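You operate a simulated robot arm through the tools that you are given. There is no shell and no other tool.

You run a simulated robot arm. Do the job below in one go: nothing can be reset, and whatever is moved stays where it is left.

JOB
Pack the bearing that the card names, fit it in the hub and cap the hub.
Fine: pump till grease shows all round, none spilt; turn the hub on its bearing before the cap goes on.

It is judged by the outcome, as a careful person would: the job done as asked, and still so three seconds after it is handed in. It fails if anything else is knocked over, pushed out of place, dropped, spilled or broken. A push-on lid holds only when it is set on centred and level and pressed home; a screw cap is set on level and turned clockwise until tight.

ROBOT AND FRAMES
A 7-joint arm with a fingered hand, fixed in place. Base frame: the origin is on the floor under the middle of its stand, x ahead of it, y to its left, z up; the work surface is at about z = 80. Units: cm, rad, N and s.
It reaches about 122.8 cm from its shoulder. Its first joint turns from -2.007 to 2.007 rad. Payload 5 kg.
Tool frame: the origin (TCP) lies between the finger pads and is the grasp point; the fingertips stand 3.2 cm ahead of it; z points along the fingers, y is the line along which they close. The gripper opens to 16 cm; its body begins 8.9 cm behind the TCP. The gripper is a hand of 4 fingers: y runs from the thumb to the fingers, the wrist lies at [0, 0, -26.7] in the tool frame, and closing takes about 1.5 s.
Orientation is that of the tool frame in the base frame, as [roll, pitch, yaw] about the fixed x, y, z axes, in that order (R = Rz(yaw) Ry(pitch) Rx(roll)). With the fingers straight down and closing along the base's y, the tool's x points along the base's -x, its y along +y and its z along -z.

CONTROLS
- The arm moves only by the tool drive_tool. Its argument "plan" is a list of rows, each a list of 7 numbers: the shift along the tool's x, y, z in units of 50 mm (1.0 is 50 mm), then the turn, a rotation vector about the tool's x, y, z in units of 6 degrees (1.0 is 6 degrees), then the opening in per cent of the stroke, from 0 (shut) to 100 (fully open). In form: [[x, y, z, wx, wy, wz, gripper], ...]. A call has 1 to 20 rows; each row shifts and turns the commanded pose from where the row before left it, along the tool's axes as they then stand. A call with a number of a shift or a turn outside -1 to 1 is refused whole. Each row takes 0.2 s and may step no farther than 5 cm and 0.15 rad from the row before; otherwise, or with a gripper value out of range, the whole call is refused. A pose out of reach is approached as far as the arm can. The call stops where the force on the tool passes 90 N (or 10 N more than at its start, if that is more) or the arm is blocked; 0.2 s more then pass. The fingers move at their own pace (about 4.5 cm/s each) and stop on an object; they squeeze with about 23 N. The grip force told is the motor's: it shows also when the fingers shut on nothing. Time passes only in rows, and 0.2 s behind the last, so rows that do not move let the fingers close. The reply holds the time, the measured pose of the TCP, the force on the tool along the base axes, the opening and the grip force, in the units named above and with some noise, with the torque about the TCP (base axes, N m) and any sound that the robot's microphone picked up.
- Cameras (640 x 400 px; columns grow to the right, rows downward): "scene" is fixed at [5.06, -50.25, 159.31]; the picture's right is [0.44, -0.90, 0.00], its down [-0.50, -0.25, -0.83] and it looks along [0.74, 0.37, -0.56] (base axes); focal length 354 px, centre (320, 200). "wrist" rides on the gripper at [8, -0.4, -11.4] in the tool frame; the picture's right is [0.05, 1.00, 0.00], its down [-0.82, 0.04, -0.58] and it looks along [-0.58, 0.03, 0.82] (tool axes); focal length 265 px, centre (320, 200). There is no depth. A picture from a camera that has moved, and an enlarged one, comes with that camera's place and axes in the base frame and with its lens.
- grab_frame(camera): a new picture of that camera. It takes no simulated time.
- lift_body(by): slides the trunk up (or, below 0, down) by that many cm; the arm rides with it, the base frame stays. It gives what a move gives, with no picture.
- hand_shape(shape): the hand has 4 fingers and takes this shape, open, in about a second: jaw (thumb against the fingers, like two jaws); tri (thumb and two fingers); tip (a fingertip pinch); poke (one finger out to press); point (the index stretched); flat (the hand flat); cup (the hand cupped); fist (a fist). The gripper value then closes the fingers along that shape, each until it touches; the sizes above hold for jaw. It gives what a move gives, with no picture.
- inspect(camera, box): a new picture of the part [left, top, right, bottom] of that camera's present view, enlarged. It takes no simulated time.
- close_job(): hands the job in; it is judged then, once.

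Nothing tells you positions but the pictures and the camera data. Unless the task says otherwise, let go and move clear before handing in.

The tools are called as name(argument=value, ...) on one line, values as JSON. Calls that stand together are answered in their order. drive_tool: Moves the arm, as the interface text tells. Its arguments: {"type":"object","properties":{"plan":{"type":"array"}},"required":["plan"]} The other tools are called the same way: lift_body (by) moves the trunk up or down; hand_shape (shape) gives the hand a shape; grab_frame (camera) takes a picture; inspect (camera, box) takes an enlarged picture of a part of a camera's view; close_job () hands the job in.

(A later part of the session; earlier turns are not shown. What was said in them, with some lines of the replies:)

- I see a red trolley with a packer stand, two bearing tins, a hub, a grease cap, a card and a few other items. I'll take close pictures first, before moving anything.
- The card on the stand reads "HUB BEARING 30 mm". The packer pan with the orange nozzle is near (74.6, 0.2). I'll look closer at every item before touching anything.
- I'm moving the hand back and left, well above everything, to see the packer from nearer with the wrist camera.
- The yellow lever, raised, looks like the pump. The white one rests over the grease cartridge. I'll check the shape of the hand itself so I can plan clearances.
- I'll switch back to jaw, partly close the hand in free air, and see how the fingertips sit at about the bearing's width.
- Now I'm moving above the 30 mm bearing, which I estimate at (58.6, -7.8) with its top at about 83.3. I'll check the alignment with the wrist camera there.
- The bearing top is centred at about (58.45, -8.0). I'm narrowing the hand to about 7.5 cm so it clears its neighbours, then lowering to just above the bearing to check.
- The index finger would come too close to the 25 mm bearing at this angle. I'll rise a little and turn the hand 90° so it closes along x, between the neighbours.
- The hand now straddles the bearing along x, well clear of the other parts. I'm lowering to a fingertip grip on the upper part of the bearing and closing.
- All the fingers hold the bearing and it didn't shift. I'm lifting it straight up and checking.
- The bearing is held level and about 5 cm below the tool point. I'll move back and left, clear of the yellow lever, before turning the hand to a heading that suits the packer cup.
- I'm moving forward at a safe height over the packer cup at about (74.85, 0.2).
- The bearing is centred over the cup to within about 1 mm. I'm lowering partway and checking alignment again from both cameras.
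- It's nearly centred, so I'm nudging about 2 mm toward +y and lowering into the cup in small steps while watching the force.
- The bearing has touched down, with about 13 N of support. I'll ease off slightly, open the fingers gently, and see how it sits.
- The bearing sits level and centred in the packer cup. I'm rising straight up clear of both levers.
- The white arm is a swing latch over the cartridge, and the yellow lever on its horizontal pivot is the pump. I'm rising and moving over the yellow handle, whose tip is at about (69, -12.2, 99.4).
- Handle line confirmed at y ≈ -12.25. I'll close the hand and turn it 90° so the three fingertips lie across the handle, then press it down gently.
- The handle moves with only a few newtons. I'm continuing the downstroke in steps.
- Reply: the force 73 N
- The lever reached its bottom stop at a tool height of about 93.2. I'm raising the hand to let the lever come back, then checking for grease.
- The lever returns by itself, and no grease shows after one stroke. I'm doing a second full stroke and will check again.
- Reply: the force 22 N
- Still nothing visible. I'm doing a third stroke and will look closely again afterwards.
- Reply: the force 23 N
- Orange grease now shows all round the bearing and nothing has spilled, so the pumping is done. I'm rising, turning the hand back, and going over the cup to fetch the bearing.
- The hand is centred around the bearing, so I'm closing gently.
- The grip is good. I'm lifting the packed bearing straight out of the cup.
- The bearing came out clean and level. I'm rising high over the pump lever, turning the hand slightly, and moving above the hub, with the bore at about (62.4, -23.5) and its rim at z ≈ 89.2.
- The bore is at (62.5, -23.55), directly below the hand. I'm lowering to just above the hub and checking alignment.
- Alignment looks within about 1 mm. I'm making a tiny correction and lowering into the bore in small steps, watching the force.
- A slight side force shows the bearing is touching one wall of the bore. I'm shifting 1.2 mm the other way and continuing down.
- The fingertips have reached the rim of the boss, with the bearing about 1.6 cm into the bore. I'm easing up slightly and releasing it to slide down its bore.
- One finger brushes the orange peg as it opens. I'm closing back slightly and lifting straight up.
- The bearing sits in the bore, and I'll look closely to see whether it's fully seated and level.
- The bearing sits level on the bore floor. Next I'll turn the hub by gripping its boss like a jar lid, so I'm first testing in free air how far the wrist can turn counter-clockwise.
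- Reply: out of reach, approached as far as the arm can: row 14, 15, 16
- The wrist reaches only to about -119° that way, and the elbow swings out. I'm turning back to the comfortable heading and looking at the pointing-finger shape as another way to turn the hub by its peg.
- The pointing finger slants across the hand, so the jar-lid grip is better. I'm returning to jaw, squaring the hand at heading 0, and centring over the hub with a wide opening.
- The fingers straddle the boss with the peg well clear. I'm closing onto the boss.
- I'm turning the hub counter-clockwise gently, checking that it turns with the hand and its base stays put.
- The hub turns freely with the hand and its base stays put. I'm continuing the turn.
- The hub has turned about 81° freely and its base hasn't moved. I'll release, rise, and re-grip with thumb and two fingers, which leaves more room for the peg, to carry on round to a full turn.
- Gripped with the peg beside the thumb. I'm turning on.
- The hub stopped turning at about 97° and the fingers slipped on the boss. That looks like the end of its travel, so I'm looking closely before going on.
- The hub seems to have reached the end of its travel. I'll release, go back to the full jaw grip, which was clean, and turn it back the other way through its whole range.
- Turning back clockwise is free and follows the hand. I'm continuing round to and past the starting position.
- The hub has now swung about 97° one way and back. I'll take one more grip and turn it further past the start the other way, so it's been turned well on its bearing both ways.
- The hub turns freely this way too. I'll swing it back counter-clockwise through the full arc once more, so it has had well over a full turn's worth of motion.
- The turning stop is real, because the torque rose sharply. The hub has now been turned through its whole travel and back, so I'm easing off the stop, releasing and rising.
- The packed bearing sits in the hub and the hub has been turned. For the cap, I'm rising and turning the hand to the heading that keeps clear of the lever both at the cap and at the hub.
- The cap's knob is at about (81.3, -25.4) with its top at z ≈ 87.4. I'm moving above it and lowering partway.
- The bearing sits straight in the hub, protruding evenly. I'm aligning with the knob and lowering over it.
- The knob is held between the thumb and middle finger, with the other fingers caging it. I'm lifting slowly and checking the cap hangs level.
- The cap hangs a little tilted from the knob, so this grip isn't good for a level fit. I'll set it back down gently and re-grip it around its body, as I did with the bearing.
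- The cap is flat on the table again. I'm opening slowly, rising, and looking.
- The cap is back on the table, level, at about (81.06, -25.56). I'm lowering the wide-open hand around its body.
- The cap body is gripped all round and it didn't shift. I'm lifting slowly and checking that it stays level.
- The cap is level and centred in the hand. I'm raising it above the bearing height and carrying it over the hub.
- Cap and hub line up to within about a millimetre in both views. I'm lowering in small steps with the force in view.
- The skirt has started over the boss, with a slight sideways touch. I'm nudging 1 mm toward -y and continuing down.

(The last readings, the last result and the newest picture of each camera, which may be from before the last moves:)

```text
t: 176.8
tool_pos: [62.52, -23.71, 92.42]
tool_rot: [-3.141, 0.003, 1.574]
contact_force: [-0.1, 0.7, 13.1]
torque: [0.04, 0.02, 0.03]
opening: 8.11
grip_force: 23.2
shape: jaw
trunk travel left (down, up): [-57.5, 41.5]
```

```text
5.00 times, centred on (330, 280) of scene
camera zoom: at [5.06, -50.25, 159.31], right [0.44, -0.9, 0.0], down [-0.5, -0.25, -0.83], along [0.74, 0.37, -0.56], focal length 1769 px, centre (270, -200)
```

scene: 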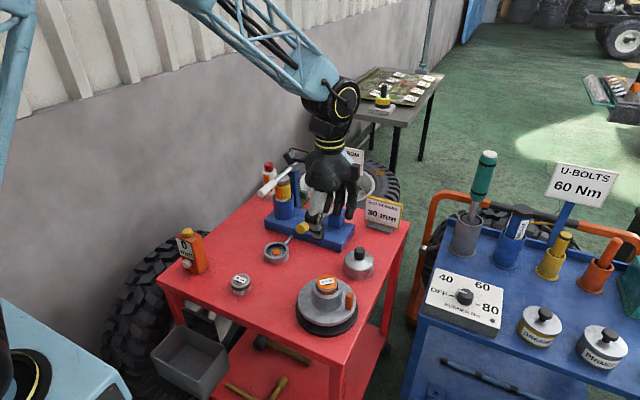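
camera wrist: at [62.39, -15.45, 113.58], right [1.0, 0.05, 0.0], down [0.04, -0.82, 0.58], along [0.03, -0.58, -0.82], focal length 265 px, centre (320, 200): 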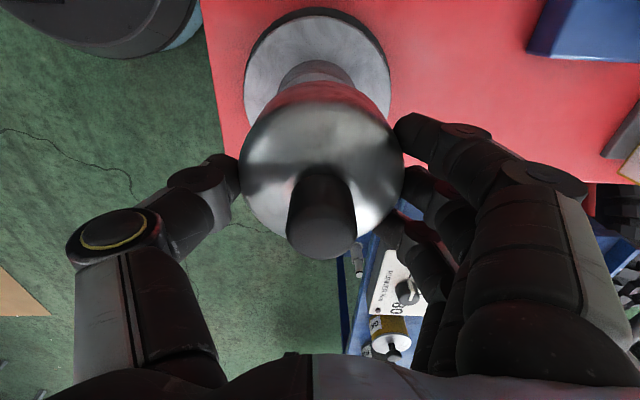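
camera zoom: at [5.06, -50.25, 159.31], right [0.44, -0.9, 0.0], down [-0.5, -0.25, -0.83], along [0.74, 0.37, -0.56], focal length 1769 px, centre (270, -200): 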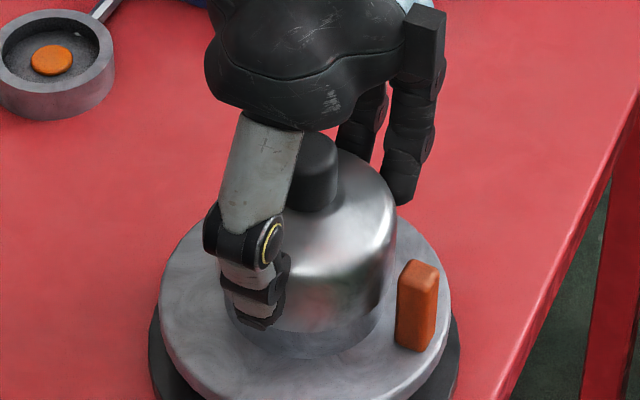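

Even contact now, about 15 N with no tilt torque. I'm pressing gently further to see whether the cap still moves down.

drive_tool(plan=[[0, 0, 0.04, 0, 0, 0, 30], [0, 0, 0.03, 0, 0, 0, 30], [0, 0, 0, 0, 0, 0, 30]])

inspect(camera="scene", box=[290, 240, 370, 320])

inspect(camera="wrist", box=[200, 0, 440, 260])

```text
t: 177.6
tool_pos: [62.37, -23.76, 92.17]
tool_rot: [3.137, 0.002, 1.572]
contact_force: [2.8, -1.7, 41.1]
torque: [0.04, -0.3, 0.06]
opening: 8.04
grip_force: 22.8
shape: jaw
trunk travel left (down, up): [-57.5, 41.5]
```

```text
5.00 times, centred on (330, 280) of scene
camera zoom: at [5.06, -50.25, 159.31], right [0.44, -0.9, 0.0], down [-0.5, -0.25, -0.83], along [0.74, 0.37, -0.56], focal length 1769 px, centre (270, -200)
```

zoom: 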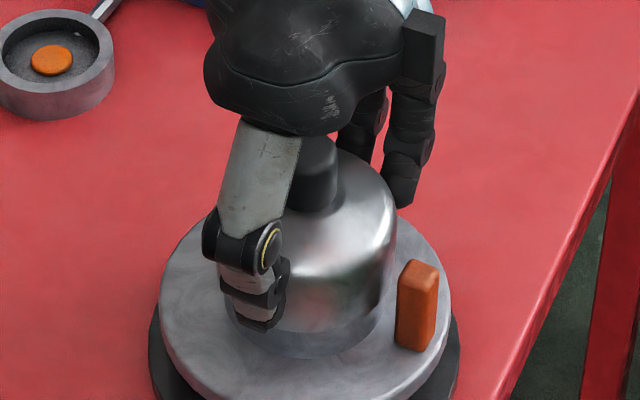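

```text
1.54 times, centred on (320, 130) of wrist
camera zoom: at [61.9, -15.62, 103.58], right [1.0, 0.05, 0.0], down [0.04, -0.81, 0.58], along [0.03, -0.58, -0.82], focal length 408 px, centre (320, 308)
```

zoom: 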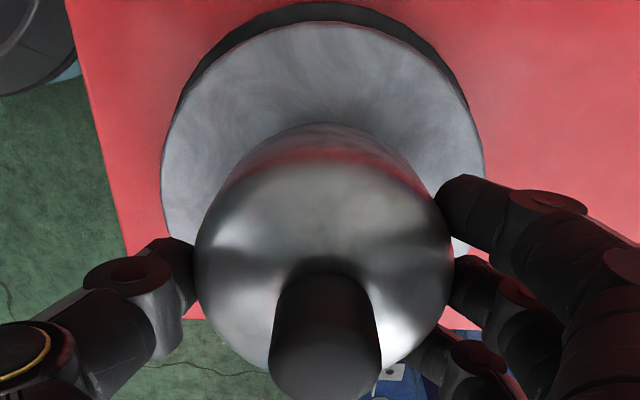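

The cap has a firm stop and took about 40 N without moving. I'm easing the push and opening the fingers, then I'll check how it sits.

drive_tool(plan=[[0, 0, -0.03, 0, 0, 0, 30], [0, 0, 0, 0, 0, 0, 55], [0, 0, 0, 0, 0, 0, 65], [0, 0, 0, 0, 0, 0, 75], [0, 0, 0, 0, 0, 0, 80], [0, 0, 0, 0, 0, 0, 80], [0, 0, 0, 0, 0, 0, 80]])

grab_frame(camera="wrist")

inspect(camera="scene", box=[280, 230, 370, 330])

```text
t: 179.2
tool_pos: [62.33, -23.62, 92.2]
tool_rot: [3.141, 0.0, 1.573]
contact_force: [0.2, -0.6, 0.6]
torque: [0.02, 0.0, -0.04]
opening: 12.76
grip_force: 0.0
shape: jaw
trunk travel left (down, up): [-57.5, 41.5]
```

```text
taken
camera wrist: at [61.96, -15.65, 103.51], right [1.0, 0.05, 0.0], down [0.04, -0.82, 0.58], along [0.03, -0.58, -0.82], focal length 265 px, centre (320, 200)
```

wrist: 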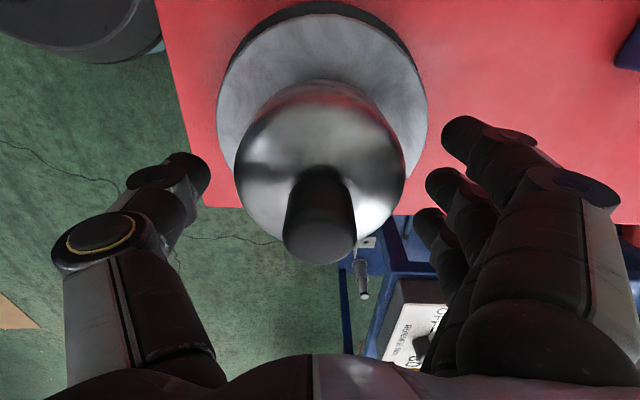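

```text
4.00 times, centred on (325, 280) of scene
camera zoom: at [5.06, -50.25, 159.31], right [0.44, -0.9, 0.0], down [-0.5, -0.25, -0.83], along [0.74, 0.37, -0.56], focal length 1415 px, centre (300, -120)
```

zoom: 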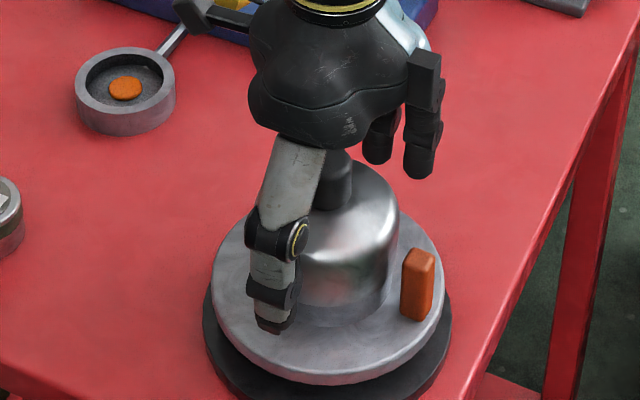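

drive_tool(plan=[[0, 0, -0.3, 0, 0, 0, 80], [0, 0, -0.6, 0, 0, 0, 80], [0, 0, -0.6, 0, 0, 0, 80], [0, 0, -0.6, 0, 0, 0, 70], [0, 0, -0.6, 0, 0, 0, 50], [0, 0, 0, 0, 0, 0, 40]])

inspect(camera="wrist", box=[220, 0, 420, 180])

inspect(camera="scene", box=[285, 250, 375, 340])

```text
t: 180.6
tool_pos: [62.34, -23.78, 105.53]
tool_rot: [-3.14, 0.001, 1.572]
contact_force: [-0.3, -0.5, -1.2]
torque: [-0.02, -0.05, 0.0]
opening: 6.51
grip_force: 0.2
shape: jaw
trunk travel left (down, up): [-57.5, 41.5]
```

```text
2.22 times, centred on (320, 90) of wrist
camera zoom: at [61.95, -15.7, 116.89], right [1.0, 0.05, 0.0], down [0.04, -0.82, 0.58], along [0.03, -0.58, -0.82], focal length 590 px, centre (320, 444)
```

zoom: 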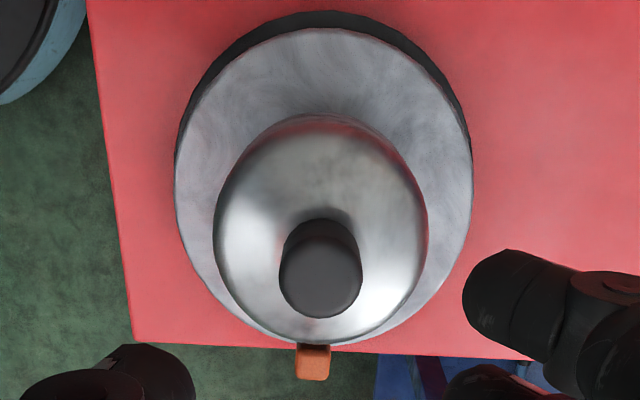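

```text
4.44 times, centred on (330, 295) of scene
camera zoom: at [5.06, -50.25, 159.31], right [0.44, -0.9, 0.0], down [-0.5, -0.25, -0.83], along [0.74, 0.37, -0.56], focal length 1572 px, centre (276, -222)
```

zoom: 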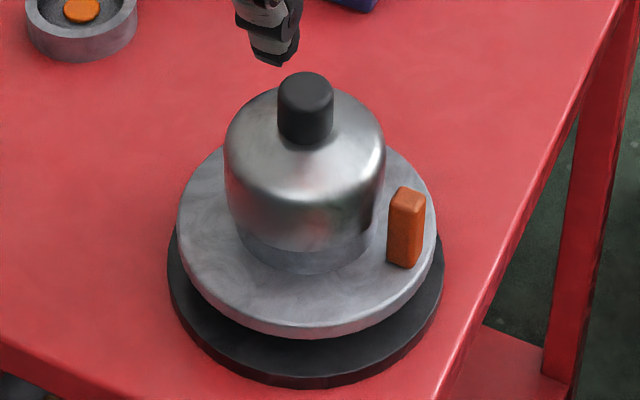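

The cap sits level and concentric. To be sure it's pressed home, I'll close the hand and press straight down on the middle of its knob.

drive_tool(plan=[[0, 0, 0, 0, 0, 0, 20], [0, 0, 0, 0, 0, 0, 0], [0, 0, 0, 0, 0, 0, 0], [0, 0, 0, 0, 0, 0, 0], [0, 0, 0, 0, 0, 0, 0], [0, 0, 0.5, 0, 0, 0, 0], [0, 0, 0.4, 0, 0, 0, 0], [0, 0, 0.3, 0, 0, 0, 0], [0, 0, 0, 0, 0, 0, 0]])

inspect(camera="wrist", box=[200, 40, 440, 260])

inspect(camera="scene", box=[285, 220, 375, 330])

```text
t: 182.6
tool_pos: [62.36, -23.58, 99.5]
tool_rot: [-3.138, 0.002, 1.573]
contact_force: [-0.4, -0.4, -0.2]
torque: [-0.02, 0.02, 0.04]
opening: 0.0
grip_force: 23.2
shape: jaw
trunk travel left (down, up): [-57.5, 41.5]
```

```text
1.82 times, centred on (320, 150) of wrist
camera zoom: at [61.94, -15.55, 110.91], right [1.0, 0.05, 0.0], down [0.04, -0.81, 0.58], along [0.03, -0.58, -0.82], focal length 483 px, centre (320, 291)
```

zoom: 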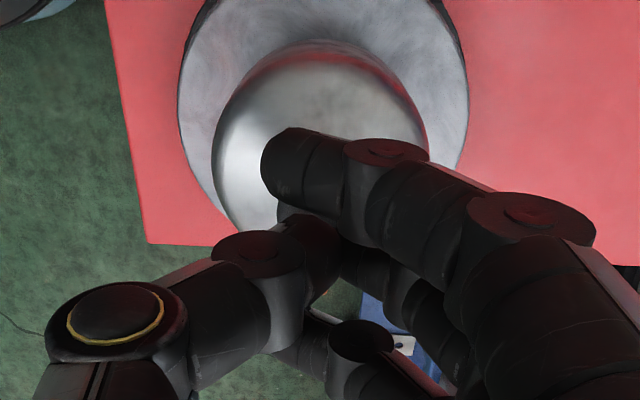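

```text
3.64 times, centred on (330, 275) of scene
camera zoom: at [5.06, -50.25, 159.31], right [0.44, -0.9, 0.0], down [-0.5, -0.25, -0.83], along [0.74, 0.37, -0.56], focal length 1286 px, centre (284, -73)
```

zoom: 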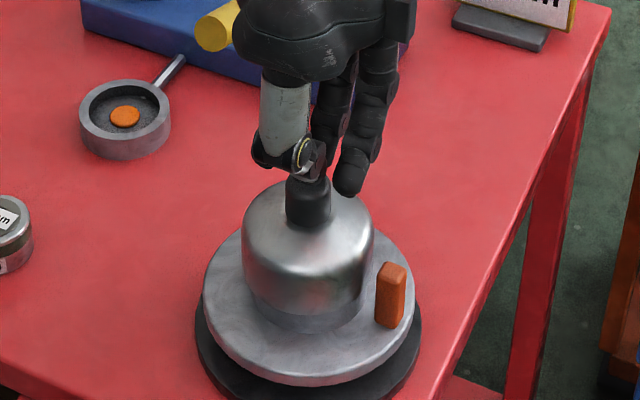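

drive_tool(plan=[[0, 0, 0.2, 0, 0, 0, 0], [0, 0, 0.1, 0, 0, 0, 0], [0, 0, 0, 0, 0, 0, 0]])

inspect(camera="scene", box=[285, 220, 375, 330])

```text
t: 183.4
tool_pos: [62.23, -23.74, 98.76]
tool_rot: [3.133, 0.005, 1.573]
contact_force: [0.4, -1.9, 87.8]
torque: [0.14, -0.63, -0.04]
opening: 0.0
grip_force: 22.4
shape: jaw
trunk travel left (down, up): [-57.5, 41.5]
```

```text
3.64 times, centred on (330, 275) of scene
camera zoom: at [5.06, -50.25, 159.31], right [0.44, -0.9, 0.0], down [-0.5, -0.25, -0.83], along [0.74, 0.37, -0.56], focal length 1286 px, centre (284, -73)
```

zoom: 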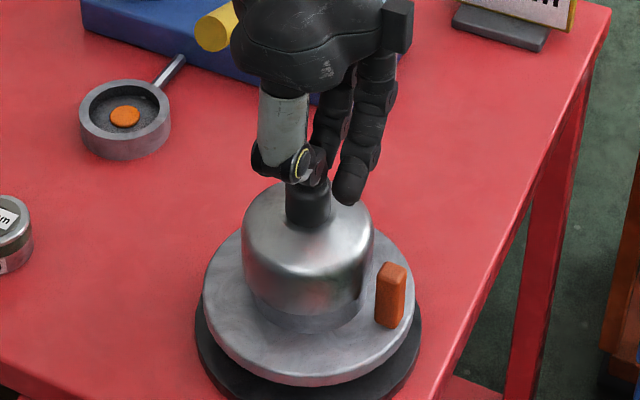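

That pressed it firmly at about 88 N, and the cap didn't move further, so it's home. I'm raising the hand clear.

drive_tool(plan=[[0, 0, -0.2, 0, 0, 0, 0], [0, 0, -0.4, 0, 0, 0, 0], [0, 0, -0.6, 0, 0, 0, 5], [0, 0, -0.6, 0, 0, 0, 20], [0, 0, -0.6, 0, 0, 0, 30], [0, 0, -0.6, 0, 0, 0, 30], [0, 0, 0, 0, 0, 0, 30]])

inspect(camera="scene", box=[285, 250, 375, 340])

inspect(camera="wrist", box=[220, 0, 420, 160])

grab_frame(camera="scene")

```text
t: 185.0
tool_pos: [62.35, -23.79, 113.21]
tool_rot: [-3.141, -0.002, 1.571]
contact_force: [0.2, 0.3, -0.5]
torque: [0.0, -0.01, -0.01]
opening: 4.74
grip_force: 0.1
shape: jaw
trunk travel left (down, up): [-57.5, 41.5]
```

```text
4.44 times, centred on (330, 295) of scene
camera zoom: at [5.06, -50.25, 159.31], right [0.44, -0.9, 0.0], down [-0.5, -0.25, -0.83], along [0.74, 0.37, -0.56], focal length 1572 px, centre (276, -222)
```

zoom: 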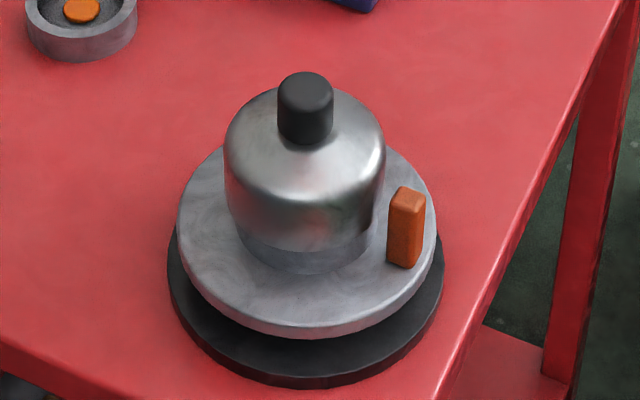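

```text
2.50 times, centred on (320, 80) of wrist
camera zoom: at [62.03, -15.68, 124.62], right [1.0, 0.05, 0.0], down [0.04, -0.82, 0.58], along [0.03, -0.58, -0.82], focal length 664 px, centre (320, 500)
```

zoom: 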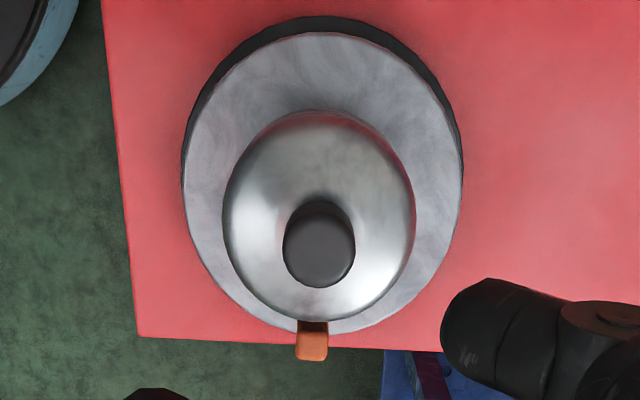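

```text
taken
```

scene: 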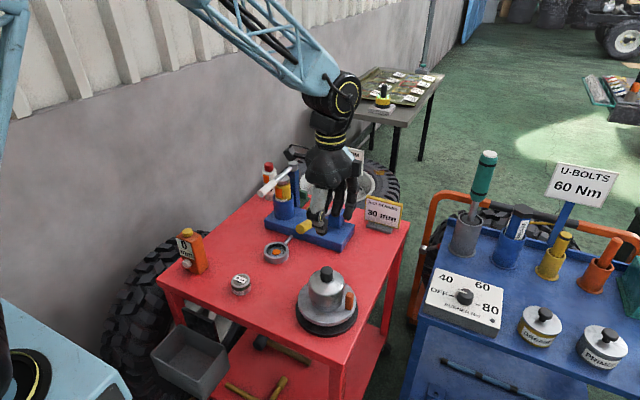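

The cap is level, centred and home. I'm moving the hand well clear and taking a last look over the whole bench for anything disturbed or spilt.

drive_tool(plan=[[0, 0, -0.6, 0, 0, 0, 40], [0, 0, -0.6, 0, 0, 0, 40], [0, -0.6, -0.2, 0, 0, 0, 40], [0, -0.6, 0, 0, 0, 0, 40], [0, -0.6, 0, 0, 0, 0, 40], [0, 0, 0, 0, 0, 0, 40]])

inspect(camera="scene", box=[150, 150, 420, 350])

inspect(camera="scene", box=[245, 155, 365, 270])

inspect(camera="scene", box=[300, 260, 355, 310])

```text
t: 186.4
tool_pos: [53.61, -23.49, 120.05]
tool_rot: [-3.14, 0.0, 1.574]
contact_force: [-0.4, -0.7, 0.2]
torque: [0.03, -0.03, -0.01]
opening: 6.35
grip_force: 0.1
shape: jaw
trunk travel left (down, up): [-57.5, 41.5]
```

```text
2.00 times, centred on (285, 250) of scene
camera zoom: at [5.06, -50.25, 159.31], right [0.44, -0.9, 0.0], down [-0.5, -0.25, -0.83], along [0.74, 0.37, -0.56], focal length 707 px, centre (390, 100)
```

zoom: 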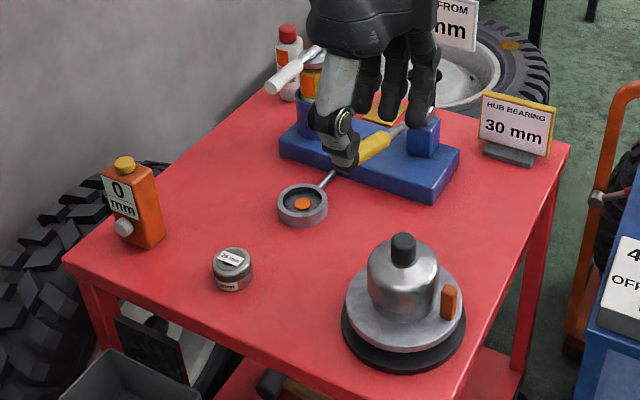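

```text
3.48 times, centred on (305, 212) of scene
camera zoom: at [5.06, -50.25, 159.31], right [0.44, -0.9, 0.0], down [-0.5, -0.25, -0.83], along [0.74, 0.37, -0.56], focal length 1230 px, centre (372, 156)
```

zoom: 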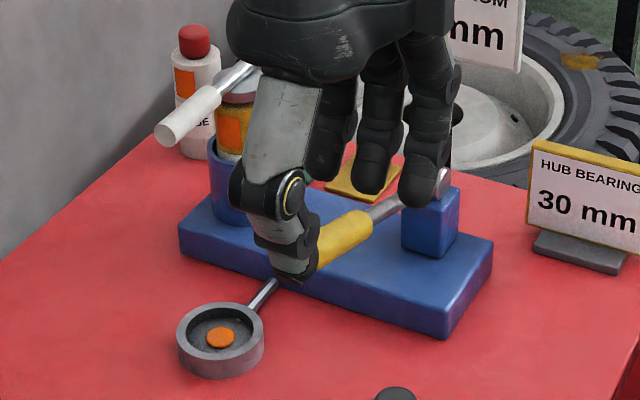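

```text
8.00 times, centred on (328, 285) of scene
camera zoom: at [5.06, -50.25, 159.31], right [0.44, -0.9, 0.0], down [-0.5, -0.25, -0.83], along [0.74, 0.37, -0.56], focal length 2830 px, centre (260, -480)
```

zoom: 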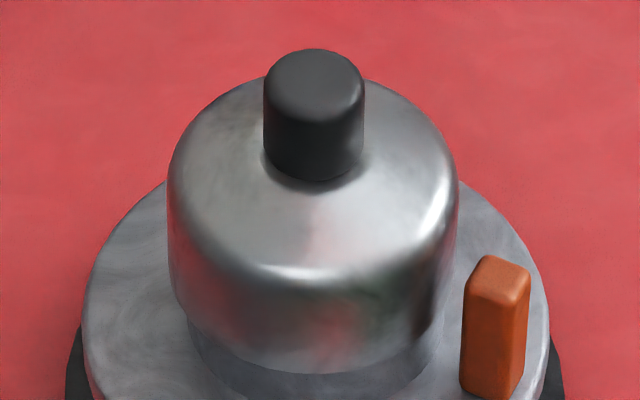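

Nothing else on the bench has moved and there's no spilt grease. The 30 mm bearing is packed and fitted, the hub has been turned, and the cap is on level and pressed home. I'm handing the job in.

close_job()

```text
The job is handed in.
```

The job is handed in. The 30 mm bearing named on the card is packed, fitted in the hub, and capped.

- **Packing:** It took three pump strokes before grease showed all round. None spilled.
- **Fitting:** The bearing sits level in the hub bore and stands about 1.7 cm above the rim. It did not sink any further under the later pressing on the cap, so I take it to be fully seated.
- **Turning:** I turned the hub on its bearing before capping, about 97° one way to a stop and about 120° back the other way. The stop meant I could not turn it a full circle.
- **Capping:** My first grip on the cap's knob held it tilted. I set it back on the table and gripped it by the body instead. It went on level and centred. I pressed it to about 88 N, harder than I meant, and it did not move any further.

In my last look over the bench, the other parts were undisturbed. The hand is empty and clear.
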